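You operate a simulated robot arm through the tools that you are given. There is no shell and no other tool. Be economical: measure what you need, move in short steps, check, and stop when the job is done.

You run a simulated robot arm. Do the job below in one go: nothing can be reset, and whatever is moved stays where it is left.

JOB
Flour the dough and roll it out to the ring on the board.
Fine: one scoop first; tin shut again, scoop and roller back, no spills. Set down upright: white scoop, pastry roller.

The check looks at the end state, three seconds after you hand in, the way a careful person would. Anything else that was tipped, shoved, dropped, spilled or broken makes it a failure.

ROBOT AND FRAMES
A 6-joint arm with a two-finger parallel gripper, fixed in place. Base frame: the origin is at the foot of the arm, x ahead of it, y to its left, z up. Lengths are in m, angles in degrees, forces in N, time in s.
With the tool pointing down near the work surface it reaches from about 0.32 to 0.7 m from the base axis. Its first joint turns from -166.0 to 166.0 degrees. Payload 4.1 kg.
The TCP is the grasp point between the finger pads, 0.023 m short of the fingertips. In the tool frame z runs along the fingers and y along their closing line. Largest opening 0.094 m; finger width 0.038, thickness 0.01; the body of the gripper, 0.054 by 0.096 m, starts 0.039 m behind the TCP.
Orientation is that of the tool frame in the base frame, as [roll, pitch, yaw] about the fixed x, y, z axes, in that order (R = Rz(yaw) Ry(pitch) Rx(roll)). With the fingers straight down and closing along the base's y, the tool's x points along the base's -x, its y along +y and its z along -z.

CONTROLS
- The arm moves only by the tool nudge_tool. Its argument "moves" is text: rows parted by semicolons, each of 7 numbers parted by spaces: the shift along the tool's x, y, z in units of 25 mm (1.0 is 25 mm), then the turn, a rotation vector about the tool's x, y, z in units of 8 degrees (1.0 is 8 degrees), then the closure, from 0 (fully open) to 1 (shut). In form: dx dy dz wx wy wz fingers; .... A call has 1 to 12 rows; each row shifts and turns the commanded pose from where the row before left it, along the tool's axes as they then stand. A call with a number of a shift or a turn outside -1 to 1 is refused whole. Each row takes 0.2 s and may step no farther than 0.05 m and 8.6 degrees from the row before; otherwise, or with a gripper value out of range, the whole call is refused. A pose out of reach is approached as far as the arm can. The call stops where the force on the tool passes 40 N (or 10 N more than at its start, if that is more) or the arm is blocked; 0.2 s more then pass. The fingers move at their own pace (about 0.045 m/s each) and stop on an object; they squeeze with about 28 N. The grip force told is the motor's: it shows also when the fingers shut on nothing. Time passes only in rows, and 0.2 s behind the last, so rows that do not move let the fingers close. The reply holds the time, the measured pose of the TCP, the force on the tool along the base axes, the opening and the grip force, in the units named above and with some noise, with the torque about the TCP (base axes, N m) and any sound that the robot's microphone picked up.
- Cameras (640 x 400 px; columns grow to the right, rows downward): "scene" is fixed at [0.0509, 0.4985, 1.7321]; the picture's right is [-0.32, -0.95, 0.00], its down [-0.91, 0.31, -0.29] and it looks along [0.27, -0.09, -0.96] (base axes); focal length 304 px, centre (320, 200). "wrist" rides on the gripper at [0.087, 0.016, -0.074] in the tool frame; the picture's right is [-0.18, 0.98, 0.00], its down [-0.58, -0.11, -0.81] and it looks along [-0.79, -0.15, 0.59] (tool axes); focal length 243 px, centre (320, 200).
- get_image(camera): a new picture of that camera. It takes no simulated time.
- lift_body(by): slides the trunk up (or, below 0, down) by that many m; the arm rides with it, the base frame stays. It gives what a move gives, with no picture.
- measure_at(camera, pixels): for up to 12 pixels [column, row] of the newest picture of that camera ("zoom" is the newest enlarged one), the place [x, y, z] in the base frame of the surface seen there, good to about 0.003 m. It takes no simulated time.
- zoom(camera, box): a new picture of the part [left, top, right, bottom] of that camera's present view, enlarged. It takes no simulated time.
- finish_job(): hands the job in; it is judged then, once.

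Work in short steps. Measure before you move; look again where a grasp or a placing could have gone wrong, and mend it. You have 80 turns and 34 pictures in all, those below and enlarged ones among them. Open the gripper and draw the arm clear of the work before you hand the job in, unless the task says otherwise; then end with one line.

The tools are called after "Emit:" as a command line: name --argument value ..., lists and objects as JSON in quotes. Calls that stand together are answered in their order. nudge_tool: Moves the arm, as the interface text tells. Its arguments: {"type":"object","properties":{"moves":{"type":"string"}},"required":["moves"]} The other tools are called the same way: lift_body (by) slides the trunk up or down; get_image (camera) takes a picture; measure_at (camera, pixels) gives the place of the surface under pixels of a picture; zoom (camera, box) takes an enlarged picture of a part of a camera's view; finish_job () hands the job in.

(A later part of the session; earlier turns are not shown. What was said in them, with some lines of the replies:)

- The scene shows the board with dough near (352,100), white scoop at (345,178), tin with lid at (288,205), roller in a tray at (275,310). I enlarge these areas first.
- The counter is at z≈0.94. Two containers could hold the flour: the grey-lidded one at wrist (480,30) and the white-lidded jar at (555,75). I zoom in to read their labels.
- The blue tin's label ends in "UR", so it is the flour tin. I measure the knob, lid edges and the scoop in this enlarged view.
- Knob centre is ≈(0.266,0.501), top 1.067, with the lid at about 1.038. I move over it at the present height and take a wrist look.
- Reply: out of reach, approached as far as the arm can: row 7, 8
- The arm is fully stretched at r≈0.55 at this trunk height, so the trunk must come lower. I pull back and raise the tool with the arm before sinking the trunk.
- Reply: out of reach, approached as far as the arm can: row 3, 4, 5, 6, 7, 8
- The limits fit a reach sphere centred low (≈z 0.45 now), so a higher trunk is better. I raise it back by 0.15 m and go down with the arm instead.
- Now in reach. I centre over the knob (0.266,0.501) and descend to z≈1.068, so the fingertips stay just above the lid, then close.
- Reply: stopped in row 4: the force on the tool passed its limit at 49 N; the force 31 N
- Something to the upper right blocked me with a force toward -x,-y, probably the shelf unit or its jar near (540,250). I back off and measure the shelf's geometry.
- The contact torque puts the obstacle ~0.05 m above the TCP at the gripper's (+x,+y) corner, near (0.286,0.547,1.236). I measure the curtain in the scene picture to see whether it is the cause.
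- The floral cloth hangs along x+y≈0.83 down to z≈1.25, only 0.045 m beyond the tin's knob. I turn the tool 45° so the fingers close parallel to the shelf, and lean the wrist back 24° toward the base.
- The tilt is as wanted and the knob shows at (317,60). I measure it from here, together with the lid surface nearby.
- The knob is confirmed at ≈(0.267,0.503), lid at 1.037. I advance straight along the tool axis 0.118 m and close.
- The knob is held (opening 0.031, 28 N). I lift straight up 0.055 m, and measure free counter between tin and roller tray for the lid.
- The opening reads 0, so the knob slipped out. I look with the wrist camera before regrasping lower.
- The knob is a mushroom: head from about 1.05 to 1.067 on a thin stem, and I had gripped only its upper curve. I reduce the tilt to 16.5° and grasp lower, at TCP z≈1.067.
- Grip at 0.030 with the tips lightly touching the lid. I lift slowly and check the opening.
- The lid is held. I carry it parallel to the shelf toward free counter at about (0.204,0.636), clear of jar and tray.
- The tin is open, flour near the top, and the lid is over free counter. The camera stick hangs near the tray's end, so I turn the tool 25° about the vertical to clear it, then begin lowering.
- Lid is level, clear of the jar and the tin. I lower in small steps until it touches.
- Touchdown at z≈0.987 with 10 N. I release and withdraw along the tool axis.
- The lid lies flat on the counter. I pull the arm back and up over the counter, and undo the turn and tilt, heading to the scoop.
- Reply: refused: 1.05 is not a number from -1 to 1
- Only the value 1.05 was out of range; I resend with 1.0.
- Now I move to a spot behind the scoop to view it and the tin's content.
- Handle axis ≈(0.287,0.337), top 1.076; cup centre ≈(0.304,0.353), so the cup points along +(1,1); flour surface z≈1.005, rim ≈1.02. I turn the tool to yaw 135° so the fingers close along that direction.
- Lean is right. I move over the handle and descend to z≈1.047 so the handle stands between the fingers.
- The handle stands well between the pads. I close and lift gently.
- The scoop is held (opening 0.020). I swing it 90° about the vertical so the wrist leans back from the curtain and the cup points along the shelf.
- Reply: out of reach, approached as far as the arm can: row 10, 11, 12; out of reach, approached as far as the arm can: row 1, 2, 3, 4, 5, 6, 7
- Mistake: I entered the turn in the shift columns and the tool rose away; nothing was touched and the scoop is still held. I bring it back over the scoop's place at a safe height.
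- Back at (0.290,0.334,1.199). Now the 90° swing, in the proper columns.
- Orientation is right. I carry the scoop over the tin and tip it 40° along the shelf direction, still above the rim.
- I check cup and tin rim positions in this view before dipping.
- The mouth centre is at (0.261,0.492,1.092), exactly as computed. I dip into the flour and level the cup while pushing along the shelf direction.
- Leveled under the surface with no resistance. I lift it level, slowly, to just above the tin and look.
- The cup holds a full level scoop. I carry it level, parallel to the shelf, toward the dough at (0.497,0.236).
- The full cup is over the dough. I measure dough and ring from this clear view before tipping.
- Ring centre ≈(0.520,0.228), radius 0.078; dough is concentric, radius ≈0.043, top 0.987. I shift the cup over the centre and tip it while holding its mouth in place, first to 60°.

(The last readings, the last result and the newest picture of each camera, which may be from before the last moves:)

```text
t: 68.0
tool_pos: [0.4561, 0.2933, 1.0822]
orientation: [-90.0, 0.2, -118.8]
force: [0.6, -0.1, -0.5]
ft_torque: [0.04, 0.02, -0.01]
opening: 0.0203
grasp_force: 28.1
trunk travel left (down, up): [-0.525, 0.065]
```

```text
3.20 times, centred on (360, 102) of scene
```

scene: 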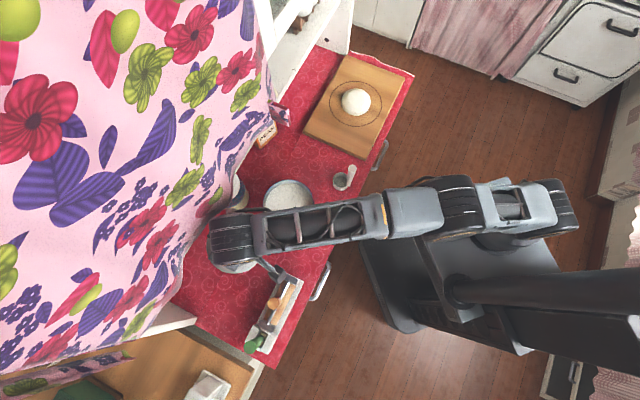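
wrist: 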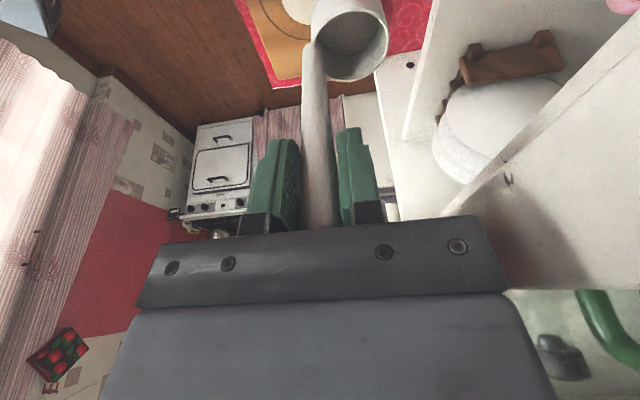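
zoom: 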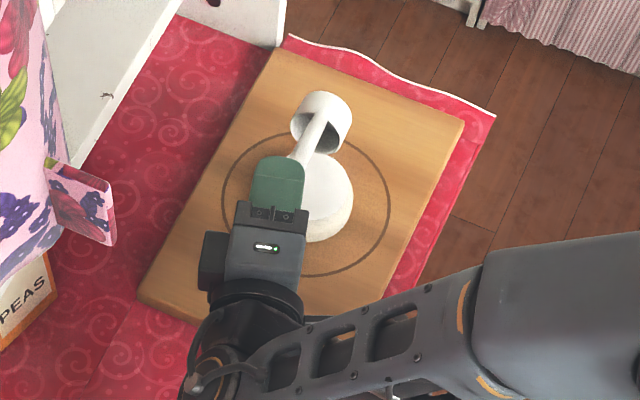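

The dough has turned white and the cup is empty with no flour on the board. I tip the scoop back upright over the same spot.

Emit:
nudge_tool --moves "0.044 -0.493 0.152 -0.9013 0 0.259 1; 0.044 -0.493 0.152 -0.9013 0 0.259 1; 0.044 -0.493 0.152 -0.9013 0 0.259 1; 0.044 -0.493 0.152 -0.9013 0 0.259 1; 0.044 -0.493 0.152 -0.9013 0 0.259 1; 0.044 -0.493 0.152 -0.9013 0 0.259 1; 0.044 -0.493 0.152 -0.9013 0 0.259 1; 0.044 -0.493 0.152 -0.9013 0 0.259 1; 0.044 -0.493 0.152 -0.9013 0 0.259 1; 0.044 -0.493 0.152 -0.9013 0 0.259 1; 0.044 -0.493 0.152 -0.9013 0 0.259 1; 0.044 -0.493 0.152 -0.9013 0 0.259 1"

Emit:
zoom --camera "wrist" --box '[160, 0, 480, 200]'

```text
t: 70.5
tool_pos: [0.5403, 0.2078, 1.1534]
orientation: [179.9, 16.4, -134.8]
force: [1.0, 0.1, -0.7]
ft_torque: [-0.02, 0.0, -0.02]
opening: 0.0201
grasp_force: 28.5
trunk travel left (down, up): [-0.525, 0.065]
```

```text
2.00 times, centred on (320, 100) of wrist
```

zoom: 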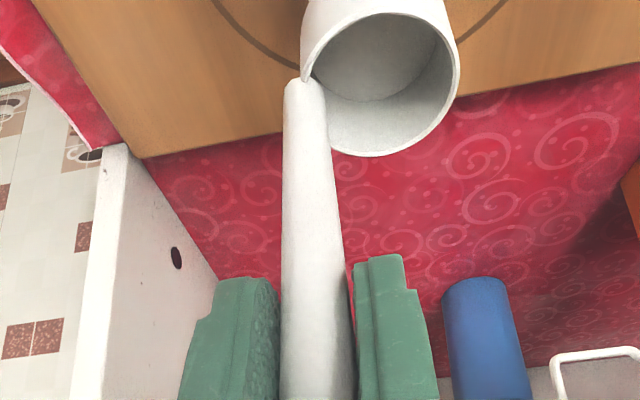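

The cup is empty. I carry the scoop back above its place and swing it 90° back.

Emit:
nudge_tool --moves "0.258 0.902 -0.143 0 0 0 1; 0.258 0.902 -0.143 0 0 0 1; 0.258 0.902 -0.143 0 0 0 1; 0.258 0.902 -0.143 0 0 0 1; 0.258 0.902 -0.143 0 0 0 1; 0.258 0.902 -0.143 0 0 0 1; 0.258 0.902 -0.143 0 0 0 1; 0.258 0.902 -0.143 0 0 0 1; 0.258 0.902 -0.143 0 0 0 1; 0.258 0.902 -0.143 0 0 0 1; 0.258 0.902 -0.143 0 0 0 1; 0.258 0.902 -0.143 0 0 0 1"

Emit:
nudge_tool --moves "0 0 0 0.259 0 0.901 1; 0 0 0 0.259 0 0.901 1; 0 0 0 0.259 0 0.901 1; 0 0 0 0.259 0 0.901 1; 0 0 0 0.259 0 0.901 1; 0 0 0 0.259 0 0.901 1; 0 0 0 0.259 0 0.901 1; 0 0 0 0.259 0 0.901 1; 0 0 0 0.259 0 0.901 1; 0 0 0 0.259 0 0.901 1; 0 0 0 0.259 0 0.901 1; 0 0 0 0.259 0 0.901 1"

```text
t: 73.2
tool_pos: [0.2864, 0.3385, 1.1746]
orientation: [180.0, 16.2, -134.8]
force: [1.8, -0.3, -0.4]
ft_torque: [0.01, -0.01, 0.02]
opening: 0.0201
grasp_force: 28.4
trunk travel left (down, up): [-0.525, 0.065]
```

```text
t: 75.8
tool_pos: [0.287, 0.3398, 1.1737]
orientation: [179.8, 16.0, 135.0]
force: [0.5, 0.3, -0.8]
ft_torque: [-0.02, -0.03, -0.01]
opening: 0.0202
grasp_force: 28.3
trunk travel left (down, up): [-0.525, 0.065]
```

In place at z 1.174. I lower it to the counter, slowly at the end.

Emit:
nudge_tool --moves "0.276 0 0.961 0 0 0 1; 0.276 0 0.961 0 0 0 1; 0.276 0 0.961 0 0 0 1; 0.276 0 0.961 0 0 0 1; 0.138 0 0.48 0 0 0 1; 0.055 0 0.192 0 0 0 1; 0.036 0 0.125 0 0 0 1; 0.028 0 0.096 0 0 0 1; 0 0 0 0 0 0 1; 0 0 0 0 0 0 1"

```text
t: 78.0
tool_pos: [0.2891, 0.3386, 1.0498]
orientation: [179.8, 16.0, 135.1]
force: [0.1, -0.3, 1.4]
ft_torque: [-0.06, -0.06, -0.01]
opening: 0.0199
grasp_force: 28.3
trunk travel left (down, up): [-0.525, 0.065]
```

Light contact shows. I press 1 mm more, release, and withdraw along the tool axis.

Emit:
nudge_tool --moves "0.012 0 0.04 0 0 0 1; 0 0 0 0 0 0 1; 0 0 0 0 0 0 0; 0 0 0 0 0 0 0; 0 0 0 0 0 0 0; 0 0 0 0 0 0 0; -0.1 0 -0.35 0 0 0 0; -0.276 0 -0.961 0 0 0 0; -0.276 0 -0.961 0 0 0 0; -0.276 0 -0.961 0 0 0 0; -0.276 0 -0.961 0 0 0 0; -0.276 0 -0.961 0 0 0 0"

Emit:
zoom --camera "wrist" --box '[160, 0, 480, 200]'

```text
t: 80.5
tool_pos: [0.2895, 0.3364, 1.1843]
orientation: [179.9, 16.1, 135.1]
force: [-0.4, 0.3, -0.3]
ft_torque: [0.01, 0.02, 0.02]
opening: 0.0941
grasp_force: 0.0
trunk travel left (down, up): [-0.525, 0.065]
```

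```text
2.00 times, centred on (320, 100) of wrist
```

zoom: 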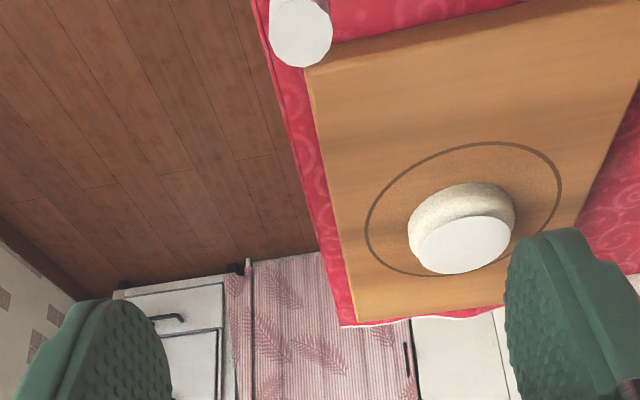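

Scoop stands upright and the dough is floured. Next the lid: I swing the tool back toward the lid-side orientation and move along the earlier clear path.

Emit:
nudge_tool --moves "0 0 0 -0.259 0 -0.901 0; 0 0 0 -0.259 0 -0.901 0; 0 0 0 -0.259 0 -0.901 0; 0 0 0 -0.259 0 -0.901 0; 0 0 0 -0.259 0 -0.901 0; 0 0 0 -0.259 0 -0.901 0; 0 0 0 -0.259 0 -0.901 0; 0 0 0 -0.259 0 -0.901 0; 0 0 0 -0.259 0 -0.901 0; 0 0 0 -0.259 0 -0.901 0; 0 0 0 -0.259 0 -0.901 0; 0 0 0 -0.259 0 -0.901 0"

Emit:
nudge_tool --moves "-0.03 0.975 0.01 0 0 0 0; -0.03 0.975 0.01 0 0 0 0; -0.03 0.975 0.01 0 0 0 0; -0.03 0.975 0.01 0 0 0 0; -0.03 0.975 0.01 0 0 0 0; -0.03 0.975 0.01 0 0 0 0; 0 0 0 -0.287 0 -0.998 0; 0 0 0 -0.287 0 -0.998 0; 0 0 0 -0.287 0 -0.998 0; 0 0 0 0 0 0 0"

```text
t: 83.2
tool_pos: [0.2879, 0.3378, 1.1841]
orientation: [-180.0, 16.2, -134.6]
force: [0.1, 0.2, -0.1]
ft_torque: [-0.03, 0.02, -0.04]
opening: 0.094
grasp_force: 0.0
trunk travel left (down, up): [-0.525, 0.065]
```

```text
t: 85.3
tool_pos: [0.1882, 0.4427, 1.1845]
orientation: [-179.9, 16.1, -109.8]
force: [-0.1, -0.2, 0.3]
ft_torque: [0.01, -0.02, -0.01]
opening: 0.0943
grasp_force: 0.1
trunk travel left (down, up): [-0.525, 0.065]
```

Exactly where it was before. I retrace the path to in front of the lid and look.

Emit:
nudge_tool --moves "-0.805 0.342 0.588 0 0 0 0; -0.805 0.342 0.588 0 0 0 0; -0.805 0.342 0.588 0 0 0 0; -0.805 0.342 0.588 0 0 0 0; -0.805 0.342 0.588 0 0 0 0; -0.805 0.342 0.588 0 0 0 0; 0 0 0 0 0 0 0"

Emit:
zoom --camera "wrist" --box '[160, 0, 480, 200]'

Emit:
measure_at --camera "zoom" --pixels '[[320, 40], [320, 70], [300, 90], [320, 90], [340, 90], [320, 110], [280, 110], [360, 110], [320, 130]]'

```text
t: 87.0
tool_pos: [0.1864, 0.5932, 1.1338]
orientation: [-179.8, 16.2, -109.8]
force: [0.9, 0.0, 0.2]
ft_torque: [-0.01, -0.01, -0.02]
opening: 0.0938
grasp_force: 0.1
trunk travel left (down, up): [-0.525, 0.065]
```

```text
2.00 times, centred on (320, 100) of wrist
```

zoom: 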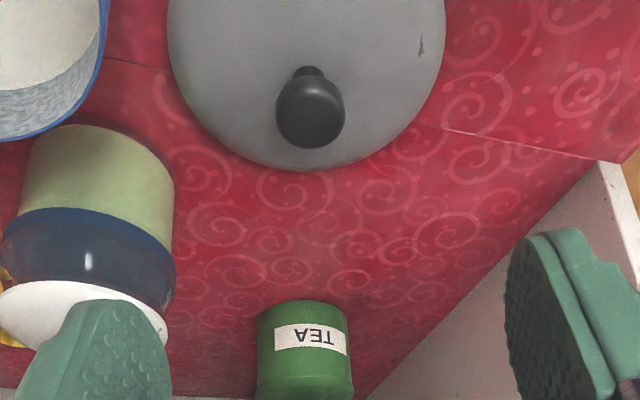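

```text
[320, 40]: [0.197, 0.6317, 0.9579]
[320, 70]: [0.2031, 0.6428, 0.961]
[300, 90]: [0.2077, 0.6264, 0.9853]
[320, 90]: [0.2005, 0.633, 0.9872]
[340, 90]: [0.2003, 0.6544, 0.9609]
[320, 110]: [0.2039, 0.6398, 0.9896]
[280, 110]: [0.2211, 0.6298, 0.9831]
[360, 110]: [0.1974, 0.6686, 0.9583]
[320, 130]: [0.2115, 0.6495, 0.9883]
```

The lid lies level with the knob at ≈(0.204,0.640), top 0.988. I advance to the former grasp pose and close.

Emit:
nudge_tool --moves "-0.018 0 1 0 0 0 0; -0.018 0 1 0 0 0 0; -0.018 0 1 0 0 0 0; -0.018 0 1 0 0 0 0; -0.018 0.03 1 0 0 0 0; -0.02 0 0.7 0 0 0 0; 0 0 0.42 0 0 0 0; 0 0 0 0 0 0 1; 0 0 0 0 0 0 1; 0 0 0 0 0 0 1; 0 0 0 0 0 0 1; 0 0 0 0 0 0 1"

```text
t: 89.5
tool_pos: [0.2005, 0.6373, 0.9854]
orientation: [-179.9, 16.4, -110.0]
force: [1.0, 1.1, 9.7]
ft_torque: [-0.03, 0.02, 0.03]
opening: 0.0305
grasp_force: 28.0
trunk travel left (down, up): [-0.525, 0.065]
```

Grip is the same as before. I lift to z≈1.105 and turn back 25°.

Emit:
nudge_tool --moves "-0.03 0 -0.1 0 0 0 1; -0.06 0 -0.2 0 0 0 1; -0.14 0 -0.48 0 0 0 1; -0.251 0 -0.864 0 0 0 1; -0.251 0 -0.864 0 0 0 1; -0.251 0 -0.864 0 0 0 1; -0.251 0 -0.864 0 0 0 1; -0.14 0 -0.48 0 0 0 1; 0 0 0 0.287 0 0.998 1; 0 0 0 0.287 0 0.998 1; 0 0 0 0.287 0 0.998 1; 0 0 0 0 0 0 1"

```text
t: 92.2
tool_pos: [0.1965, 0.634, 1.0943]
orientation: [-178.6, 14.7, -134.6]
force: [0.1, -0.1, 0.1]
ft_torque: [-0.03, 0.03, 0.02]
opening: 0.0303
grasp_force: 27.6
trunk travel left (down, up): [-0.525, 0.065]
```

Held. I retrace: back from the curtain first, then along the shelf to above the tin.

Emit:
nudge_tool --moves "0.58 0 -0.31 0 0 0 1; 0.58 0 -0.31 0 0 0 1; 0.6 0 -0.31 0 0 0 1; 0 -0.6 0 0 0 0 1; 0 -0.95 0 0 0 0 1; 0 -0.95 0 0 0 0 1; 0 -0.95 0 0 0 0 1; 0 -0.95 0 0 0 0 1; 0 -0.9 0 0 0 0 1; 0 -0.39 0 0 0 0 1; 0 0 0 0 0 0 1; 0 0 0 0 0 0 1"

```text
t: 94.8
tool_pos: [0.2692, 0.5034, 1.1199]
orientation: [-180.0, 16.3, -134.8]
force: [-0.4, -0.6, -1.2]
ft_torque: [-0.01, 0.01, 0.0]
opening: 0.0305
grasp_force: 27.9
trunk travel left (down, up): [-0.525, 0.065]
```

Nearly over the tin; I trim the position to the original (0.263,0.500) and lower to just above the seat.

Emit:
nudge_tool --moves "0.24 0.08 -0.07 0 0 0 1; 0 0 0 0 0 0 1; 0.25 0 0.86 0 0 0 1; 0.2 0 0.7 0 0 0 1; 0 0 0 0 0 0 1; 0 0 0 0 0 0 1"

Emit:
get_image --camera "wrist"

```text
t: 96.2
tool_pos: [0.261, 0.4988, 1.0793]
orientation: [180.0, 16.1, -134.8]
force: [0.1, -1.0, -1.1]
ft_torque: [-0.04, 0.02, -0.02]
opening: 0.0304
grasp_force: 27.6
trunk travel left (down, up): [-0.525, 0.065]
```

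```text
5 pictures are left
```

wrist: 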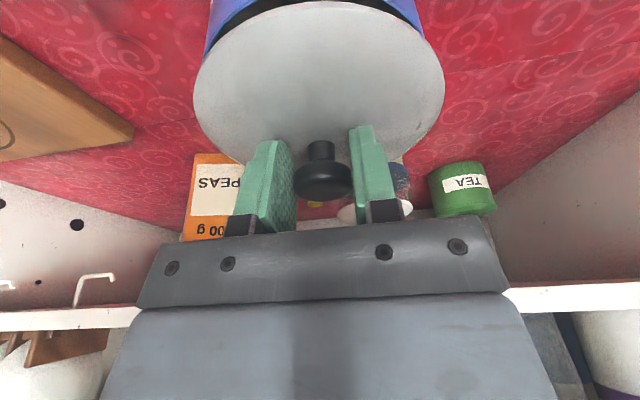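

The lid is centred well over the tin. I lower slowly onto the seat.

Emit:
nudge_tool --moves "-0.06 0 0.02 0 0 0 1; 0.05 0 0.17 0 0 0 1; 0.05 0 0.17 0 0 0 1; 0.04 0 0.12 0 0 0 1; 0.03 0 0.1 0 0 0 1; 0 0 0 0 0 0 1; 0 0 0 0 0 0 1"

```text
t: 97.8
tool_pos: [0.2634, 0.4998, 1.0655]
orientation: [-180.0, 16.2, -134.8]
force: [-2.7, -3.3, 4.3]
ft_torque: [0.1, -0.12, 0.01]
opening: 0.0304
grasp_force: 28.1
trunk travel left (down, up): [-0.525, 0.065]
```

Contact with a slight sideways load outward; I ease back 1 mm and press down 2–3 mm to seat it.

Emit:
nudge_tool --moves "0.04 0 -0.01 0 0 0 1; 0.015 0 0.05 0 0 0 1; 0.015 0 0.05 0 0 0 1; 0 0 0 0 0 0 1; 0 0 0 0 0 0 1"

```text
t: 99.0
tool_pos: [0.2629, 0.5006, 1.0648]
orientation: [179.8, 16.6, -134.6]
force: [4.8, 5.0, 32.5]
ft_torque: [-0.02, -0.1, -0.03]
opening: 0.0303
grasp_force: 28.1
trunk travel left (down, up): [-0.525, 0.065]
```

Firm 32 N at z 1.065, matching the original seat. I release and withdraw to view the lid.

Emit:
nudge_tool --moves "-0.01 0 -0.04 0 0 0 1; 0 0 0 0 0 0 0; 0 0 0 0 0 0 0; 0 0 0 0 0 0 0; 0 0 0 0 0 0 0; 0 0 -0.5 0 0 0 0; 0 0 -1 0 0 0 0; 0 0 -1 0 0 0 0; 0 0 -1 0 0 0 0; 0 0 -1 0 0 0 0; 0.8 0 -0.5 0 0 0 0; 0.8 0 -0.5 0 0 0 0"

Emit:
get_image --camera "wrist"

Emit:
measure_at --camera "wrist" --pixels '[[255, 15], [385, 15], [275, 55], [360, 55], [318, 25], [318, 62], [240, 30], [400, 30], [318, 80]]'

```text
t: 101.5
tool_pos: [0.2065, 0.4451, 1.1858]
orientation: [179.9, 16.2, -134.8]
force: [-1.4, -0.1, 0.0]
ft_torque: [0.02, 0.01, -0.02]
opening: 0.0941
grasp_force: 0.0
trunk travel left (down, up): [-0.525, 0.065]
```

```text
4 pictures are left
```

wrist: 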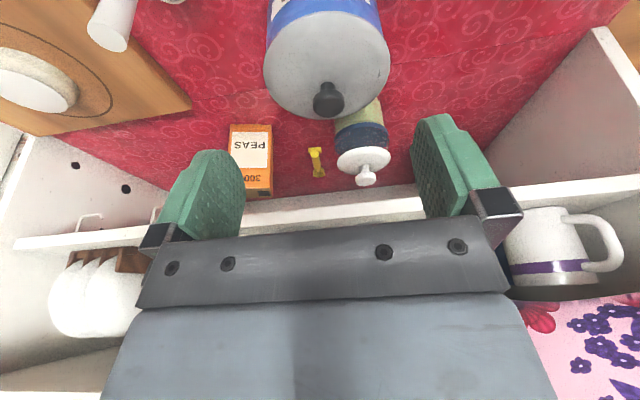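

```text
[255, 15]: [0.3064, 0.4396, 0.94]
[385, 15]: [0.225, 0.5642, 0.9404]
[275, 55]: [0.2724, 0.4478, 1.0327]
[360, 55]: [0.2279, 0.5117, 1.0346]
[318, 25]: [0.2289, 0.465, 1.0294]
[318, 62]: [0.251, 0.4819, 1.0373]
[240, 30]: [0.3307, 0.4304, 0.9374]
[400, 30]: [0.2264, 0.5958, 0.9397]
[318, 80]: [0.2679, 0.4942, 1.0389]
```

The lid is seated level (rim ≈1.03, as at first). Now the roller: I measure its knob, bar, brackets and cradle in the last scene picture.

Emit:
measure_at --camera "scene" --pixels '[[274, 303], [268, 303], [281, 302], [288, 283], [270, 323], [291, 279], [267, 327], [287, 301], [277, 321], [252, 347], [297, 300], [283, 290]]'

Emit:
zoom --camera "scene" --box '[235, 255, 325, 365]'

Emit:
measure_at --camera "wrist" --pixels '[[328, 92], [318, 108], [300, 105], [365, 100], [325, 115], [112, 40], [120, 15]]'

```text
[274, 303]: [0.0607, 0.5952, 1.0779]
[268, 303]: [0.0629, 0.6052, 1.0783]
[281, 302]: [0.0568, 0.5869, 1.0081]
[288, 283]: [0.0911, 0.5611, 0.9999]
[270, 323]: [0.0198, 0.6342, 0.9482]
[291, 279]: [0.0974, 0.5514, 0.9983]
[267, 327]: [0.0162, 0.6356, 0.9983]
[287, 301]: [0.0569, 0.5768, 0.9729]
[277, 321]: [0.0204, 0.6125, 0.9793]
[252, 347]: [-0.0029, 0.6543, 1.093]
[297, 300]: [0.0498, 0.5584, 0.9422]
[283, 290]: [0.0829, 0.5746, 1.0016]
```

```text
3.64 times, centred on (280, 310) of scene
```

zoom: 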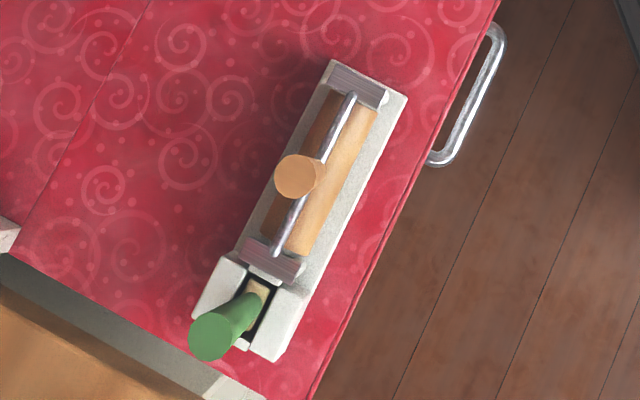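

```text
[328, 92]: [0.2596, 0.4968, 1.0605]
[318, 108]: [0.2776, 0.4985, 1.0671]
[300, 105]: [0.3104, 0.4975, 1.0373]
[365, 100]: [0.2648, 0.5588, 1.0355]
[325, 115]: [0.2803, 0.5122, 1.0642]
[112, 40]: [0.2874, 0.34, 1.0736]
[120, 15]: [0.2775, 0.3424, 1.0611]
```

The roller's knob is at (0.061,0.595), top 1.078, with a green brush standing close beyond it (0.0,0.654). I straighten the tool, pre-close the fingers to about 0.05 and move above the knob.

Emit:
nudge_tool --moves "0 0 0 0 1 0 0.45; 0 0 0 0 1 0 0.45; -0.02 0.93 0 0 0 0 0.45; -0.02 0.93 0 0 0 0 0.45; -0.02 0.93 0 0 0 0 0.45; -0.02 0.93 0 0 0 0 0.45; -0.02 0.93 0 0 0 0 0.45; -0.02 0.93 0 0 0 0 0.45; -0.02 0.93 0 0 0 0 0.45; -0.02 0.93 0 0 0 0 0.45; 0 0.93 0 0 0 0 0.45; 0 0 0 0 0 0 0.45"

```text
t: 104.2
tool_pos: [0.0634, 0.595, 1.1825]
orientation: [-179.9, 0.2, -134.8]
force: [0.4, 0.1, -0.1]
ft_torque: [-0.05, 0.0, -0.01]
opening: 0.0516
grasp_force: 0.2
trunk travel left (down, up): [-0.525, 0.065]
```

Over the knob. I descend to z≈1.045 and close.

Emit:
nudge_tool --moves "0.06 0.06 0.5 0 0 0 0.45; 0 0 1 0 0 0 0.45; 0 0 1 0 0 0 0.45; 0 0 1 0 0 0 0.45; 0 0 1 0 0 0 0.45; 0 0 0.7 0 0 0 0.45; 0 0 0.3 0 0 0 0.45; 0 0 0 0 0 0 0.45; 0 0 0 0 0 0 1; 0 0 0 0 0 0 1; 0 0 0 0 0 0 1; 0 0 0 0 0 0 1"

```text
t: 106.8
tool_pos: [0.0608, 0.5954, 1.0462]
orientation: [180.0, 0.2, -134.8]
force: [-0.6, 1.2, 0.0]
ft_torque: [0.05, -0.02, -0.03]
opening: 0.0256
grasp_force: 28.0
trunk travel left (down, up): [-0.525, 0.065]
```

The roller's knob is gripped (opening 0.026). I lift it straight out of its cradle to z≈1.20.

Emit:
nudge_tool --moves "0 0 -0.2 0 0 0 1; 0 0 -0.4 0 0 0 1; 0 0 -0.7 0 0 0 1; 0 0 -0.8 0 0 0 1; 0 0 -0.9 0 0 0 1; 0 0 -0.9 0 0 0 1; 0 0 -0.9 0 0 0 1; 0 0 -0.9 0 0 0 1; 0 0 -0.5 0 0 0 1; 0 0 0 0 0 0 1; 0 0 0 0 0 0 1"

```text
t: 109.2
tool_pos: [0.0613, 0.5913, 1.1986]
orientation: [179.9, 0.2, -134.8]
force: [-0.3, 0.2, -1.5]
ft_torque: [-0.04, 0.02, -0.04]
opening: 0.0254
grasp_force: 28.5
out of reach, approached as far as the arm can: row 8, 9
trunk travel left (down, up): [-0.525, 0.065]
```

Held at z≈1.199, clear of everything. I carry it along toward the board, staying away from the curtain.

Emit:
nudge_tool --moves "0 -0.5 0 0 0 0 1; 0 -0.95 0 0 0 0 1; 0 -0.98 0 0 0 0 1; 0 -0.98 0 0 0 0 1; 0 -0.98 0 0 0 0 1; 0 -0.98 0 0 0 0 1; 0 -0.98 0 0 0 0 1; 0 -0.98 0 0 0 0 1; 0 -0.98 0 0 0 0 1; 0 -0.98 0 0 0 0 1; 0 -0.98 0 0 0 0 1; 0 -0.98 0 0 0 0 1"

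Emit:
nudge_tool --moves "0 -0.98 0 0 0 0 1; 0 -0.98 0 0 0 0 1; 0 -0.98 0 0 0 0 1; 0 -0.98 0 0 0 0 1; 0 -0.98 0 0 0 0 1; -0.3 -0.95 0 0 0 0 1; -0.5 -0.85 0 0 0 0 1; -0.5 -0.85 0 0 0 0 1; -0.5 -0.85 0 0 0 0 1; -0.5 -0.85 0 0 0 0 1; -0.3 -0.6 0 0 0 0 1; 0 0 0 0 0 0 1"

```text
t: 111.8
tool_pos: [0.2616, 0.3881, 1.1989]
orientation: [-180.0, 0.2, -134.8]
force: [0.1, -0.4, -2.3]
ft_torque: [0.02, 0.03, 0.03]
opening: 0.0256
grasp_force: 28.1
trunk travel left (down, up): [-0.525, 0.065]
```

```text
t: 114.3
tool_pos: [0.4813, 0.2618, 1.1968]
orientation: [179.9, 0.2, -134.8]
force: [0.3, 0.0, -1.7]
ft_torque: [0.0, 0.03, 0.03]
opening: 0.0256
grasp_force: 28.3
trunk travel left (down, up): [-0.525, 0.065]
```

Roller is held steady. I centre it over the dough at (0.520,0.228) and come down to just above it.

Emit:
nudge_tool --moves "-0.07 -1 0 0 0 0 1; -0.07 -1 0 0 0 0 1; 0 0 1 0 0 0 1; 0 0 1 0 0 0 1; 0 0 1 0 0 0 1; 0 0 0.8 0 0 0 1; 0 0 0.4 0 0 0 1; 0 0 0.2 0 0 0 1; 0 0 0.2 0 0 0 1; 0 0 0 0 0 0 1; 0 0 0 0 0 0 1"

Emit:
get_image --camera "wrist"

```text
t: 116.8
tool_pos: [0.5188, 0.229, 1.0837]
orientation: [-180.0, 0.2, -134.8]
force: [0.3, 0.1, -2.3]
ft_torque: [-0.05, 0.01, -0.01]
opening: 0.0256
grasp_force: 27.9
trunk travel left (down, up): [-0.525, 0.065]
```

```text
2 pictures are left
```

wrist: 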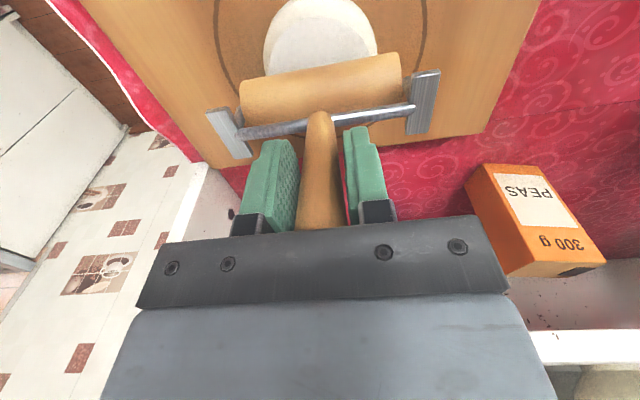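

2 pictures remain, so I use measurements of this one: roller surface, brackets, dough.

Emit:
measure_at --camera "wrist" --pixels '[[320, 95], [318, 72], [245, 95], [398, 75], [215, 113], [245, 152], [437, 75], [415, 128], [318, 40], [267, 55], [376, 50], [318, 120]]'

```text
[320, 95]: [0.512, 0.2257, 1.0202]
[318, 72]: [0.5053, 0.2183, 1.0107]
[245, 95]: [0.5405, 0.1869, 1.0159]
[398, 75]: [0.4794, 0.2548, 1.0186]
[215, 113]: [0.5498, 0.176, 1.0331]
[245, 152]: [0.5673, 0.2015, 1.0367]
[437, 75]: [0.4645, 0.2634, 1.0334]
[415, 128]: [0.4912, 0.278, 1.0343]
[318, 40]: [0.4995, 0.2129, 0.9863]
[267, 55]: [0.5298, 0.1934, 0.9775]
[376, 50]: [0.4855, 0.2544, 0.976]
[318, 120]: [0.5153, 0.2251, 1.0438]
```

The roller's underside is ≈0.098 below the TCP, so board contact would be at TCP ≈1.058. I press gently to z≈1.075 and read the force.

Emit:
nudge_tool --moves "0 0 0.12 0 0 0 1; 0 0 0.12 0 0 0 1; 0 0 0.12 0 0 0 1; 0 0 0 0 0 0 1"

```text
t: 117.8
tool_pos: [0.5166, 0.2292, 1.0764]
orientation: [-180.0, 0.5, -134.8]
force: [3.1, -3.1, 29.5]
ft_torque: [0.11, -0.02, -0.02]
opening: 0.0259
grasp_force: 28.2
trunk travel left (down, up): [-0.525, 0.065]
```

29 N of reaction already at 1.076. I roll back and forth across the axis at this height and watch the force.

Emit:
nudge_tool --moves "-0.6 0 0 0 0 0 1; -0.6 0 0 0 0 0 1; -0.6 0 0 0 0 0 1; 0.6 0 0 0 0 0 1; 0.6 0 0 0 0 0 1; 0.6 0 0 0 0 0 1; 0.6 0 0 0 0 0 1; 0.6 0 0 0 0 0 1; 0.6 0 0 0 0 0 1; -0.6 0 0 0 0 0 1; -0.6 0 0 0 0 0 1; -0.6 0 0 0 0 0 1"

```text
t: 120.3
tool_pos: [0.5195, 0.2298, 1.0737]
orientation: [-180.0, 0.1, -134.8]
force: [-2.2, 1.3, 3.6]
ft_torque: [0.04, 0.05, 0.0]
opening: 0.0255
grasp_force: 27.9
trunk travel left (down, up): [-0.525, 0.065]
```

The dough yielded: force fell to 4 N. I lower 3 mm and roll again with slightly longer strokes.

Emit:
nudge_tool --moves "0 0 0.1 0 0 0 1; -0.7 0 0 0 0 0 1; -0.7 0 0 0 0 0 1; -0.6 0 0 0 0 0 1; 0.7 0 0 0 0 0 1; 0.7 0 0 0 0 0 1; 0.7 0 0 0 0 0 1; 0.7 0 0 0 0 0 1; 0.6 0 0 0 0 0 1; 0.6 0 0 0 0 0 1; -1 0 0 0 0 0 1; -1 0 0 0 0 0 1"

```text
t: 123.0
tool_pos: [0.5178, 0.2322, 1.0697]
orientation: [-180.0, 0.1, -134.7]
force: [0.5, 1.1, -1.6]
ft_torque: [0.02, -0.02, 0.03]
opening: 0.0257
grasp_force: 27.8
trunk travel left (down, up): [-0.525, 0.065]
```

Force back to zero load at z 1.070, so the dough took that height. I raise slightly and turn the roller 90° to roll across the other way.

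Emit:
nudge_tool --moves "0 -0.18 -0.5 0 0 0 1; 0 0 0 0 0 0.9783 1; 0 0 0 0 0 1 1; 0 0 0 0 0 1 1; 0 0 0 0 0 1 1; 0 0 0 0 0 1 1; 0 0 0 0 0 1 1; 0 0 0 0 0 1 1; 0 0 0 0 0 1 1; 0 0 0 0 0 1 1; 0 0 0 0 0 1 1; 0 0 0 0 0 1 1"

Emit:
nudge_tool --moves "0 0 0 0 0 0.27 1; 0 0 0.3 0 0 0 1; 0 0 0.1 0 0 0 1; 0 0 0 0 0 0 1"

```text
t: 125.5
tool_pos: [0.5223, 0.2256, 1.0854]
orientation: [179.8, 0.0, 137.3]
force: [-0.2, -1.0, -1.5]
ft_torque: [-0.02, -0.03, -0.01]
opening: 0.0259
grasp_force: 28.0
trunk travel left (down, up): [-0.525, 0.065]
```

```text
t: 126.5
tool_pos: [0.5226, 0.2249, 1.0725]
orientation: [179.8, 0.0, 135.2]
force: [0.1, -0.3, -2.8]
ft_torque: [0.01, -0.01, 0.0]
opening: 0.0255
grasp_force: 28.4
trunk travel left (down, up): [-0.525, 0.065]
```

Turned, no load at 1.0725. I recentre, lower to ≈1.068 and roll along the other diagonal.

Emit:
nudge_tool --moves "0.16 0 0.18 0 0 0 1; 0.7 0 0 0 0 0 1; 0.7 0 0 0 0 0 1; 0.6 0 0 0 0 0 1; -0.7 0 0 0 0 0 1; -0.7 0 0 0 0 0 1; -0.7 0 0 0 0 0 1; -0.7 0 0 0 0 0 1; -0.6 0 0 0 0 0 1; -0.6 0 0 0 0 0 1; 1 0 0 0 0 0 1; 1 0 0 0 0 0 1"

Emit:
nudge_tool --moves "0 0 -0.6 0 0 0 1; 0 0 0 0 0 0 1"

Emit:
get_image --camera "wrist"

```text
t: 129.2
tool_pos: [0.5203, 0.2299, 1.0707]
orientation: [179.7, 0.1, 135.2]
force: [-1.0, 0.0, -1.5]
ft_torque: [-0.01, 0.0, -0.01]
opening: 0.0255
grasp_force: 27.9
trunk travel left (down, up): [-0.525, 0.065]
```

```text
t: 129.8
tool_pos: [0.5182, 0.2307, 1.0858]
orientation: [179.8, 0.0, 135.2]
force: [0.7, 0.2, -2.3]
ft_torque: [0.0, 0.02, 0.02]
opening: 0.0257
grasp_force: 27.6
trunk travel left (down, up): [-0.525, 0.065]
```

```text
1 pictures are left
```

wrist: 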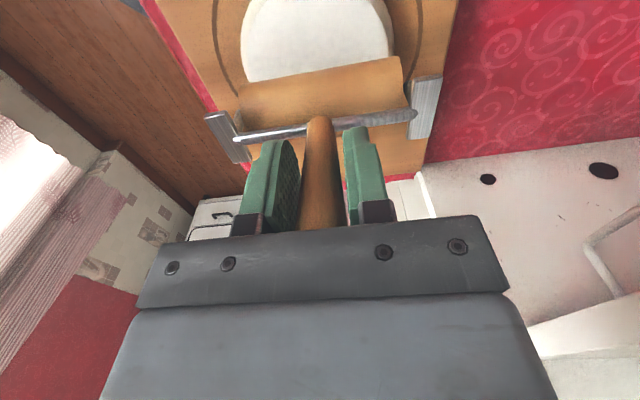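

One picture remains. I measure the dough's edges and thickness in this view.

Emit:
measure_at --camera "wrist" --pixels '[[243, 50], [389, 35], [238, 55], [394, 40], [320, 30], [300, 55], [350, 10], [260, 10], [214, 50], [422, 30], [245, 8], [383, 5]]'

```text
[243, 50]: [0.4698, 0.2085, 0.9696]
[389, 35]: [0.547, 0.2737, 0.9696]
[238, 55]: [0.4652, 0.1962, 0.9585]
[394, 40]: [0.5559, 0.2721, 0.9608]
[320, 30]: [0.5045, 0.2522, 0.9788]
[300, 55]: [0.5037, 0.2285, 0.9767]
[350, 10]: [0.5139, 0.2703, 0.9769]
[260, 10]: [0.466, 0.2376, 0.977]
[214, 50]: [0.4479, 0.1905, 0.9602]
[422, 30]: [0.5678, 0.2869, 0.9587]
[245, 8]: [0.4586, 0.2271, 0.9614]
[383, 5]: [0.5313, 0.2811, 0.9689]
```

Dough is now evenly round: radius ≈0.055, thickness ≈0.017 (constant volume). For radius 0.078 it needs ≈0.0085, i.e. TCP ≈1.0615. I continue lower in this orientation.

Emit:
nudge_tool --moves "0 0 0.6 0 0 0 1; 0 0 0.12 0 0 0 1; 0.9 0 0 0 0 0 1; 0.9 0 0 0 0 0 1; -0.9 0 0 0 0 0 1; -0.9 0 0 0 0 0 1; -0.9 0 0.06 0 0 0 1; -0.9 0 0 0 0 0 1; 0.9 0 0 0 0 0 1; 0.9 0 0 0 0 0 1; 0 0 0 0 0 0 1"

Emit:
nudge_tool --moves "0 0 0.05 0 0 0 1; 1 0 0 0 0 0 1; 1 0 0 0 0 0 1; -1 0 0 0 0 0 1; -1 0 0 0 0 0 1; -1 0 0 0 0 0 1; -1 0 0 0 0 0 1; 1 0 0 0 0 0 1; 1 0 0 0 0 0 1; 0 0 0 0 0 0 1"

```text
t: 132.2
tool_pos: [0.5195, 0.229, 1.0644]
orientation: [179.8, 0.0, 135.2]
force: [1.0, 1.1, 0.4]
ft_torque: [-0.03, 0.02, 0.03]
opening: 0.0256
grasp_force: 27.7
trunk travel left (down, up): [-0.525, 0.065]
```

```text
t: 134.3
tool_pos: [0.5176, 0.2277, 1.066]
orientation: [179.8, 0.0, 135.2]
force: [-0.4, -0.1, -1.6]
ft_torque: [0.01, 0.03, -0.01]
opening: 0.0255
grasp_force: 28.1
trunk travel left (down, up): [-0.525, 0.065]
```

At ≈1.065 with zero load. I raise a little, turn the roller back 90°, and come down again.

Emit:
nudge_tool --moves "0 0 -0.6 0 0 0 1; 0 0 0 0 0 -1 1; 0 0 0 0 0 -1 1; 0 0 0 0 0 -1 1; 0 0 0 0 0 -1 1; 0 0 0 0 0 -1 1; 0 0 0 0 0 -1 1; 0 0 0 0 0 -1 1; 0 0 0 0 0 -1 1; 0 0 0 0 0 -1 1; 0 0 0 0 0 -1 1; 0 0 0 0 0 -1 1"

Emit:
nudge_tool --moves "0 0 0 0 0 -0.25 1; 0 0 0.4 0 0 0 1; 0 0 0.18 0 0 0 1; 0 0 0 0 0 0 1; 0 0 0 0 0 0 1"

```text
t: 136.9
tool_pos: [0.5186, 0.2307, 1.0785]
orientation: [180.0, 0.2, -136.7]
force: [-1.2, -0.7, -2.2]
ft_torque: [0.02, 0.01, 0.0]
opening: 0.0253
grasp_force: 28.1
trunk travel left (down, up): [-0.525, 0.065]
```

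```text
t: 138.2
tool_pos: [0.5191, 0.2288, 1.0641]
orientation: [-180.0, 0.1, -134.8]
force: [-0.6, -0.3, -1.9]
ft_torque: [0.04, -0.02, -0.04]
opening: 0.0258
grasp_force: 27.8
trunk travel left (down, up): [-0.525, 0.065]
```

Level with the dough, no load. I lower 2.5 mm and roll with longer strokes.

Emit:
nudge_tool --moves "0 0 0.1 0 0 0 1; -1 0 0 0 0 0 1; -1 0 0 0 0 0 1; 1 0 0 0 0 0 1; 1 0 0 0 0 0 1; 1 0 0 0 0 0 1; 1 0 0 0 0 0 1; -1 0 0 0 0 0 1; -1 0 0 0 0 0 1; 0 0 0 0 0 0 1; 0 0 0 0 0 0 1"

```text
t: 140.6
tool_pos: [0.5186, 0.2312, 1.0613]
orientation: [179.9, 0.2, -134.8]
force: [0.2, 0.5, -2.1]
ft_torque: [0.0, -0.02, -0.01]
opening: 0.0256
grasp_force: 28.2
trunk travel left (down, up): [-0.525, 0.065]
```

Estimated thickness ≈0.010 now. I raise the roller and draw back to spend the last picture on comparing dough and ring.

Emit:
nudge_tool --moves "0 0 -1 0 0 0 1; 0 0 -1 0 0 0 1; 0.8 0 -1 0 0 0 1; 0.8 0 -1 0 0 0 1; 0.8 0 0 0 0 0 1; 0.8 0 0 0 0 0 1; 0 0 0 0 0 0 1; 0 0 0 0 0 0 1"

Emit:
get_image --camera "wrist"

```text
t: 142.3
tool_pos: [0.4628, 0.1723, 1.1614]
orientation: [180.0, 0.2, -134.8]
force: [-0.1, 0.0, -2.1]
ft_torque: [0.01, 0.01, 0.03]
opening: 0.0257
grasp_force: 28.1
trunk travel left (down, up): [-0.525, 0.065]
```

```text
0 pictures are left
```

wrist: 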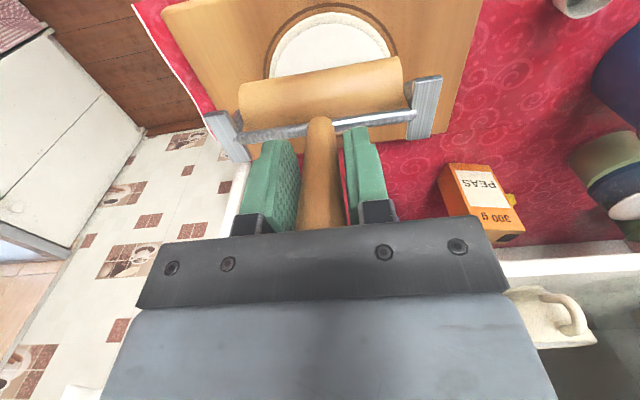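

The dough nearly fills the ring now: edge at row ~13 and ring at row ~5 (column 330). I measure both.

Emit:
measure_at --camera "wrist" --pixels '[[330, 5], [330, 9], [330, 13], [330, 17], [330, 22], [268, 60], [274, 60], [280, 60], [391, 40], [386, 42], [290, 25], [284, 22]]'

```text
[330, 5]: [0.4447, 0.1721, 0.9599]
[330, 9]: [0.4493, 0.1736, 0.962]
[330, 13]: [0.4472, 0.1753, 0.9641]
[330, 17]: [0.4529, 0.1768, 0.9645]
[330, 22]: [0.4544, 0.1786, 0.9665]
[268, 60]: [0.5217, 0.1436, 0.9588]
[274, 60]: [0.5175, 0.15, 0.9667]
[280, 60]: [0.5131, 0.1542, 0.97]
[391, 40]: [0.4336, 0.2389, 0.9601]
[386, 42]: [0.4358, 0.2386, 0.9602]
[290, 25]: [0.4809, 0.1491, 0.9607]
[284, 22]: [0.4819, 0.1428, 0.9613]
```

Those points put the ring ≈0.016 m nearer the base than before, so the board may have crept during rolling. I compare the board's edges now with the earlier scene picture.

Emit:
measure_at --camera "wrist" --pixels '[[400, 136], [430, 134], [452, 132], [460, 90], [470, 50], [476, 20], [165, 10], [180, 45], [195, 80], [430, 100], [300, 45], [330, 45]]'

Emit:
measure_at --camera "scene" --pixels '[[345, 56], [402, 78], [364, 157], [306, 133], [325, 95], [315, 114], [335, 145], [350, 151], [383, 118], [393, 98]]'

```text
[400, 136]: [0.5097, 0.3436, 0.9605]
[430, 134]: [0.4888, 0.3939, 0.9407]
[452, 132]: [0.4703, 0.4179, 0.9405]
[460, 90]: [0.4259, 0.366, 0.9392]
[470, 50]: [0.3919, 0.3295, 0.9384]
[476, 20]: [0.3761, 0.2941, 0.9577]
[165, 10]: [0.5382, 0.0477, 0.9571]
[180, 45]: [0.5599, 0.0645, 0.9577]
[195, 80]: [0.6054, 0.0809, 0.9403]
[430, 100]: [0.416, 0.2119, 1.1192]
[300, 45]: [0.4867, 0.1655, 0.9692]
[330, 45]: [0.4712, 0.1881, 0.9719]
```

```text
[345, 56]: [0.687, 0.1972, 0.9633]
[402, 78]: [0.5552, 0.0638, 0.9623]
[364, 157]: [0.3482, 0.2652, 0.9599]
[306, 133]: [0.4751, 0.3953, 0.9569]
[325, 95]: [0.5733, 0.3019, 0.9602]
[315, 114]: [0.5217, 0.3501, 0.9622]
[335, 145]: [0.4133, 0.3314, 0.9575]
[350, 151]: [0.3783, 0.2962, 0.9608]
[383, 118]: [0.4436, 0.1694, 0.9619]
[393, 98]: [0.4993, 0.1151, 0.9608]
```

The board itself has crept about 0.02 m toward the base, dough and ring together; dough radius is ≈0.072. I finish rolling around the ring's present centre with strokes away from the base only, 1.4 mm lower.

Emit:
nudge_tool --moves "-0.55 0 1 0 0 0 1; 0 0 1 0 0 0 1; 0 0 1 0 0 0 1; 0 0 0.8 0 0 0 1; 0 0 0.25 0 0 0 1; 0 0 0 0 0 0 1; -0.8 0 0 0 0 0 1; -0.8 0 0 0 0 0 1; -0.8 0 0 0 0 0 1; -0.8 0 0 0 0 0 1; -0.8 0 0 0 0 0 1; 0 0 0 0 0 0 1"

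```text
t: 144.9
tool_pos: [0.5436, 0.2532, 1.0617]
orientation: [-180.0, 0.2, -134.8]
force: [0.1, 0.8, -2.1]
ft_torque: [0.0, -0.02, 0.03]
opening: 0.0255
grasp_force: 28.4
trunk travel left (down, up): [-0.525, 0.065]
```

Zero load after the pass. I roll back once to cover the other half, then forward again, and re-read the height.

Emit:
nudge_tool --moves "0.7 0 0 0 0 0 1; 0.7 0 0 0 0 0 1; 0.7 0 0 0 0 0 1; 0.7 0 0 0 0 0 1; 0.7 0 0 0 0 0 1; 0.5 0 0 0 0 0 1; -0.8 0 0 0 0 0 1; -0.8 0 0 0 0 0 1; -0.4 0 0 0 0 0 1; 0 0 0 0 0 0 1; 0 0 0 0 0 0 1"

Emit:
nudge_tool --moves "0 0 0 0 0 0 1"

Emit:
nudge_tool --moves "0 0 0 0 0 0 1"

Emit:
nudge_tool --moves "0 0 0 0 0 0 1"

```text
t: 147.3
tool_pos: [0.5087, 0.2176, 1.0599]
orientation: [-179.9, 0.1, -134.8]
force: [1.5, -1.6, 3.2]
ft_torque: [0.01, 0.01, -0.03]
opening: 0.0257
grasp_force: 28.0
trunk travel left (down, up): [-0.525, 0.065]
```

```text
t: 147.8
tool_pos: [0.5085, 0.2172, 1.0605]
orientation: [-180.0, 0.1, -134.8]
force: [1.0, -1.2, 2.2]
ft_torque: [0.04, 0.02, 0.0]
opening: 0.0258
grasp_force: 28.7
trunk travel left (down, up): [-0.525, 0.065]
```

```text
t: 148.2
tool_pos: [0.5083, 0.2182, 1.0601]
orientation: [180.0, 0.3, -134.8]
force: [0.8, -0.5, 5.3]
ft_torque: [-0.05, -0.05, 0.03]
opening: 0.0254
grasp_force: 28.0
trunk travel left (down, up): [-0.525, 0.065]
```

```text
t: 148.6
tool_pos: [0.5078, 0.2177, 1.059]
orientation: [180.0, 0.2, -134.7]
force: [1.0, -0.6, 5.3]
ft_torque: [-0.03, -0.04, 0.01]
opening: 0.0256
grasp_force: 28.0
trunk travel left (down, up): [-0.525, 0.065]
```

Height is ≈1.060 with a small residual load, so the dough is at ≈0.075–0.077 radius. One more light pass, 0.3 mm lower, finishes it.

Emit:
nudge_tool --moves "0 0 0.012 0 0 0 1; -0.7 0 0 0 0 0 1; -0.7 0 0 0 0 0 1; -0.6 0 0 0 0 0 1; 0.7 0 0 0 0 0 1; 0.7 0 0 0 0 0 1; 0.7 0 0 0 0 0 1; 0.7 0 0 0 0 0 1; 0.7 0 0 0 0 0 1; -0.8 0 0 0 0 0 1; -0.7 0 0 0 0 0 1; 0 0 0 0 0 0 1"

Emit:
nudge_tool --moves "0 0 0 0 0 0 1"

```text
t: 151.2
tool_pos: [0.5104, 0.2184, 1.0603]
orientation: [180.0, 0.2, -134.8]
force: [-0.2, -0.2, -2.4]
ft_torque: [0.0, 0.01, 0.01]
opening: 0.0257
grasp_force: 27.8
trunk travel left (down, up): [-0.525, 0.065]
```

```text
t: 151.6
tool_pos: [0.509, 0.218, 1.0607]
orientation: [180.0, 0.3, -134.8]
force: [-0.5, -0.3, -1.7]
ft_torque: [0.03, 0.01, 0.01]
opening: 0.0256
grasp_force: 27.9
trunk travel left (down, up): [-0.525, 0.065]
```

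No load remains; rolling is done. I lift the roller and carry it back along the same path to above its cradle.

Emit:
nudge_tool --moves "0 0 -1 0 0 0 1; 0 0 -1 0 0 0 1; 0 0 -1 0 0 0 1; 0 0 -1 0 0 0 1; 0 0 -1 0 0 0 1; 0 0 -0.38 0 0 0 1; 0.337 0.9 0 0 0 0 1; 0.337 0.9 0 0 0 0 1; 0.337 0.9 0 0 0 0 1; 0.337 0.9 0 0 0 0 1; 0.337 0.9 0 0 0 0 1; 0.337 0.9 0 0 0 0 1"

Emit:
nudge_tool --moves "0 0.98 0 0 0 0 1; 0 0.98 0 0 0 0 1; 0 0.98 0 0 0 0 1; 0 0.98 0 0 0 0 1; 0 0.98 0 0 0 0 1; 0 0.98 0 0 0 0 1; 0 0.98 0 0 0 0 1; 0 0.98 0 0 0 0 1; 0 0.98 0 0 0 0 1; 0 0.98 0 0 0 0 1; 0 0.98 0 0 0 0 1; 0 0.98 0 0 0 0 1"

Emit:
nudge_tool --moves "0 0.95 0.07 0 0 0 1; 0 0.95 0.07 0 0 0 1; 0 0.95 0.07 0 0 0 1; 0 0.95 0.07 0 0 0 1; 0 0.95 0.07 0 0 0 1; 0 0.8 0.07 0 0 0 1; 0 0.4 0 0 0 0 1; 0 0 0 0 0 0 1; 0 0 0 0 0 0 1"

Emit:
nudge_tool --moves "0 0 0 0 0 0 1"

```text
t: 154.2
tool_pos: [0.3759, 0.277, 1.1945]
orientation: [-180.0, 0.3, -134.7]
force: [0.0, 0.9, -2.4]
ft_torque: [-0.01, 0.01, 0.01]
opening: 0.0255
grasp_force: 27.8
trunk travel left (down, up): [-0.525, 0.065]
```

```text
t: 156.8
tool_pos: [0.1704, 0.4841, 1.1949]
orientation: [-179.8, 0.2, -134.8]
force: [1.0, 0.0, -2.9]
ft_torque: [-0.02, 0.0, 0.03]
opening: 0.0256
grasp_force: 27.9
trunk travel left (down, up): [-0.525, 0.065]
```

```text
t: 158.8
tool_pos: [0.0627, 0.5895, 1.1846]
orientation: [180.0, 0.1, -134.9]
force: [0.3, -0.4, -1.6]
ft_torque: [0.04, 0.01, 0.01]
opening: 0.0258
grasp_force: 27.9
trunk travel left (down, up): [-0.525, 0.065]
```

```text
t: 159.2
tool_pos: [0.0623, 0.5879, 1.1845]
orientation: [179.9, 0.2, -134.9]
force: [0.4, 0.4, -1.5]
ft_torque: [0.02, 0.0, -0.03]
opening: 0.0257
grasp_force: 27.8
trunk travel left (down, up): [-0.525, 0.065]
```

Averaged position is (0.0625,0.5887); home is (0.061,0.595). I correct that and lower into the cradle, slowly at the end.

Emit:
nudge_tool --moves "-0.144 0.23 0 0 0 0 1; 0 0 1 0 0 0 1; 0 0 1 0 0 0 1; 0 0 1 0 0 0 1; 0 0 1 0 0 0 1; 0 0 0.8 0 0 0 1; 0 0 0.4 0 0 0 1; 0 0 0.15 0 0 0 1; 0 0 0.1 0 0 0 1; 0 0 0.06 0 0 0 1; 0 0 0 0 0 0 1; 0 0 0 0 0 0 1"

Emit:
nudge_tool --moves "0 0 0 0 0 0 1"

```text
t: 161.8
tool_pos: [0.0613, 0.5966, 1.0464]
orientation: [179.9, 0.2, -134.8]
force: [0.2, 0.6, -1.4]
ft_torque: [0.03, 0.03, -0.03]
opening: 0.0255
grasp_force: 27.8
trunk travel left (down, up): [-0.525, 0.065]
```

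```text
t: 162.2
tool_pos: [0.0613, 0.5967, 1.0467]
orientation: [180.0, 0.3, -134.8]
force: [0.3, 0.0, -2.1]
ft_torque: [-0.02, 0.0, -0.01]
opening: 0.0258
grasp_force: 27.6
trunk travel left (down, up): [-0.525, 0.065]
```

Within 1.5 mm of home and hardly touching. I go down another 2 mm, release with a small opening (brush nearby), and rise straight up.

Emit:
nudge_tool --moves "0 0 0.04 0 0 0 1; 0 0 0.04 0 0 0 1; 0 0 0 0 0 0 1; 0 0 0 0 0 0 1"

Emit:
nudge_tool --moves "0 0 0 0 0 0 0.45; 0 0 0 0 0 0 0.45; 0 0 0 0 0 0 0.45; 0 0 0 0 0 0 0.45; 0 0 -0.4 0 0 0 0.45; 0 0 -0.8 0 0 0 0.45; 0 0 -1 0 0 0 0.45; 0 0 -1 0 0 0 0.45; 0 0 -1 0 0 0 0.45; 0 0 -1 0 0 0 0.45; 0 0 0 0 0 0 0.45"

```text
t: 163.2
tool_pos: [0.0598, 0.5961, 1.0445]
orientation: [-179.9, 0.1, -134.8]
force: [-0.5, 0.0, -1.5]
ft_torque: [-0.02, 0.02, 0.01]
opening: 0.0258
grasp_force: 27.8
trunk travel left (down, up): [-0.525, 0.065]
```

```text
t: 165.6
tool_pos: [0.0602, 0.5968, 1.1776]
orientation: [180.0, 0.3, -134.8]
force: [-0.3, -0.1, -0.3]
ft_torque: [0.05, 0.0, -0.01]
opening: 0.0518
grasp_force: 0.0
trunk travel left (down, up): [-0.525, 0.065]
5 turns are left
```

Roller is released. To undo the board's creep I travel with closed fingers to in front of the board's near edge, at about u=0.375 (edge ≈0.415), and go down beside it.

Emit:
nudge_tool --moves "0.149 -0.97 0 0 0 0 0.45; 0.149 -0.97 0 0 0 0 0.6; 0.149 -0.97 0 0 0 0 0.8; 0.149 -0.97 0 0 0 0 1; 0.149 -0.97 0 0 0 0 1; 0.149 -0.97 0 0 0 0 1; 0.149 -0.97 0 0 0 0 1; 0.149 -0.97 0 0 0 0 1; 0.149 -0.97 0 0 0 0 1; 0.149 -0.97 0 0 0 0 1; 0.149 -0.97 0 0 0 0 1; 0.149 -0.97 0 0 0 0 1"

Emit:
nudge_tool --moves "0.149 -0.97 0 0 0 0 1; 0.149 -0.97 0 0 0 0 1; 0.149 -0.97 0 0 0 0 1; 0.149 -0.97 0 0 0 0 1; 0.149 -0.97 0 0 0 0 1; 0.149 -0.97 0 0 0 0 1; 0.149 -0.97 0 0 0 0 1; 0.149 -0.97 0 0 0 0 1; 0.149 -0.97 0 0 0 0 1; 0.149 -0.97 0 0 0 0 1; 0.149 -0.97 0 0 0 0 1; 0.149 -0.97 0 0 0 0 1"

Emit:
nudge_tool --moves "0 0 1 0 0 0 1; 0 0 1 0 0 0 1; 0 0 1 0 0 0 1; 0 0 1 0 0 0 1; 0 0 1 0 0 0 1; 0 0 1 0 0 0 1; 0 0 1 0 0 0 1; 0 0 1 0 0 0 1; 0 0 0.3 0 0 0 1; 0 0 0 0 0 0 1"

```text
t: 168.2
tool_pos: [0.2358, 0.3587, 1.1738]
orientation: [-179.9, 0.2, -134.9]
force: [0.8, -0.5, 0.7]
ft_torque: [0.01, 0.0, 0.0]
opening: 0.0
grasp_force: 28.2
trunk travel left (down, up): [-0.525, 0.065]
```

```text
t: 170.8
tool_pos: [0.409, 0.1223, 1.1738]
orientation: [-180.0, 0.2, -134.8]
force: [-0.4, 0.6, 0.2]
ft_torque: [0.03, -0.01, 0.01]
opening: 0.0
grasp_force: 27.7
trunk travel left (down, up): [-0.525, 0.065]
```

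```text
t: 172.9
tool_pos: [0.4116, 0.1232, 0.9678]
orientation: [179.9, 0.2, -134.8]
force: [0.5, -0.4, -0.2]
ft_torque: [0.02, 0.02, 0.0]
opening: 0.0
grasp_force: 28.1
trunk travel left (down, up): [-0.525, 0.065]
4 turns are left
```

In place beside the board (fingertips at 0.945). I push gently outward in stages, ending with the leading face at u≈0.430, the original edge line; if the board had not moved this would touch nothing.

Emit:
nudge_tool --moves "-0.2 0 0 0 0 0 1; -0.2 0 0 0 0 0 1; -0.2 0 0 0 0 0 1; 0 0 0 0 0 0 1"

Emit:
nudge_tool --moves "-0.1 0 0 0 0 0 1; -0.1 0 0 0 0 0 1; -0.1 0 0 0 0 0 1; -0.1 0 0 0 0 0 1"

Emit:
nudge_tool --moves "-0.1 0 0 0 0 0 1; -0.1 0 0 0 0 0 1; -0.1 0 0 0 0 0 1"

```text
t: 173.9
tool_pos: [0.4224, 0.1351, 0.9672]
orientation: [180.0, 0.3, -134.9]
force: [-2.4, -2.4, -2.1]
ft_torque: [-0.04, 0.09, 0.01]
opening: 0.0002
grasp_force: 28.4
trunk travel left (down, up): [-0.525, 0.065]
```

```text
t: 174.9
tool_pos: [0.4278, 0.1401, 0.9664]
orientation: [180.0, 0.2, -134.8]
force: [-2.1, -2.6, 0.7]
ft_torque: [-0.03, 0.04, -0.01]
opening: 0.0
grasp_force: 28.0
trunk travel left (down, up): [-0.525, 0.065]
```

```text
t: 175.8
tool_pos: [0.4338, 0.146, 0.9673]
orientation: [-180.0, 0.2, -134.7]
force: [-2.4, -4.3, 2.1]
ft_torque: [-0.07, 0.0, -0.02]
opening: 0.0001
grasp_force: 27.8
trunk travel left (down, up): [-0.525, 0.065]
3 turns are left
```

The board pushed back smoothly with ~4 N to its original line. I back off, rise clear and open the gripper.

Emit:
nudge_tool --moves "0.5 0 0 0 0 0 1; 0.8 0 0 0 0 0 1; 0.3 0 -0.8 0 0 0 1; 0 0 -1 0 0 0 1; 0 0 -1 0 0 0 1; 0 0 -1 0 0 0 1; 0 0 -1 0 0 0 0; 0 0 -1 0 0 0 0; 0 0 -1 0 0 0 0; 0 0 -1 0 0 0 0; 0 0 -1 0 0 0 0; 0 0 0 0 0 0 0"

```text
t: 178.3
tool_pos: [0.4029, 0.1182, 1.1845]
orientation: [-180.0, 0.2, -134.9]
force: [-0.8, -0.3, 0.5]
ft_torque: [-0.04, -0.02, 0.01]
opening: 0.0941
grasp_force: 0.0
trunk travel left (down, up): [-0.525, 0.065]
2 turns are left
```

The gripper is open and clear of everything at z≈1.18, so I hand the job in.

Emit:
finish_job

```text
The job is handed in.
```

I handed the job in: one scoop of flour is on the dough, the tin is shut, the scoop stands upright and the roller is in its cradle. The dough is rolled to roughly the ring, about 0.077 m radius against 0.078 m. I worked that out from roller height and force, because the pictures had run out. The roller's return and the board's place were also checked only by position and force readings. I let the roller go in its cradle without feeling it touch down. The board crept about 0.016 m toward the robot while I was rolling, and I pushed it back to its original line. Early on, the gripper also bumped something near the tin, almost certainly the hanging curtain, at about 49 N.
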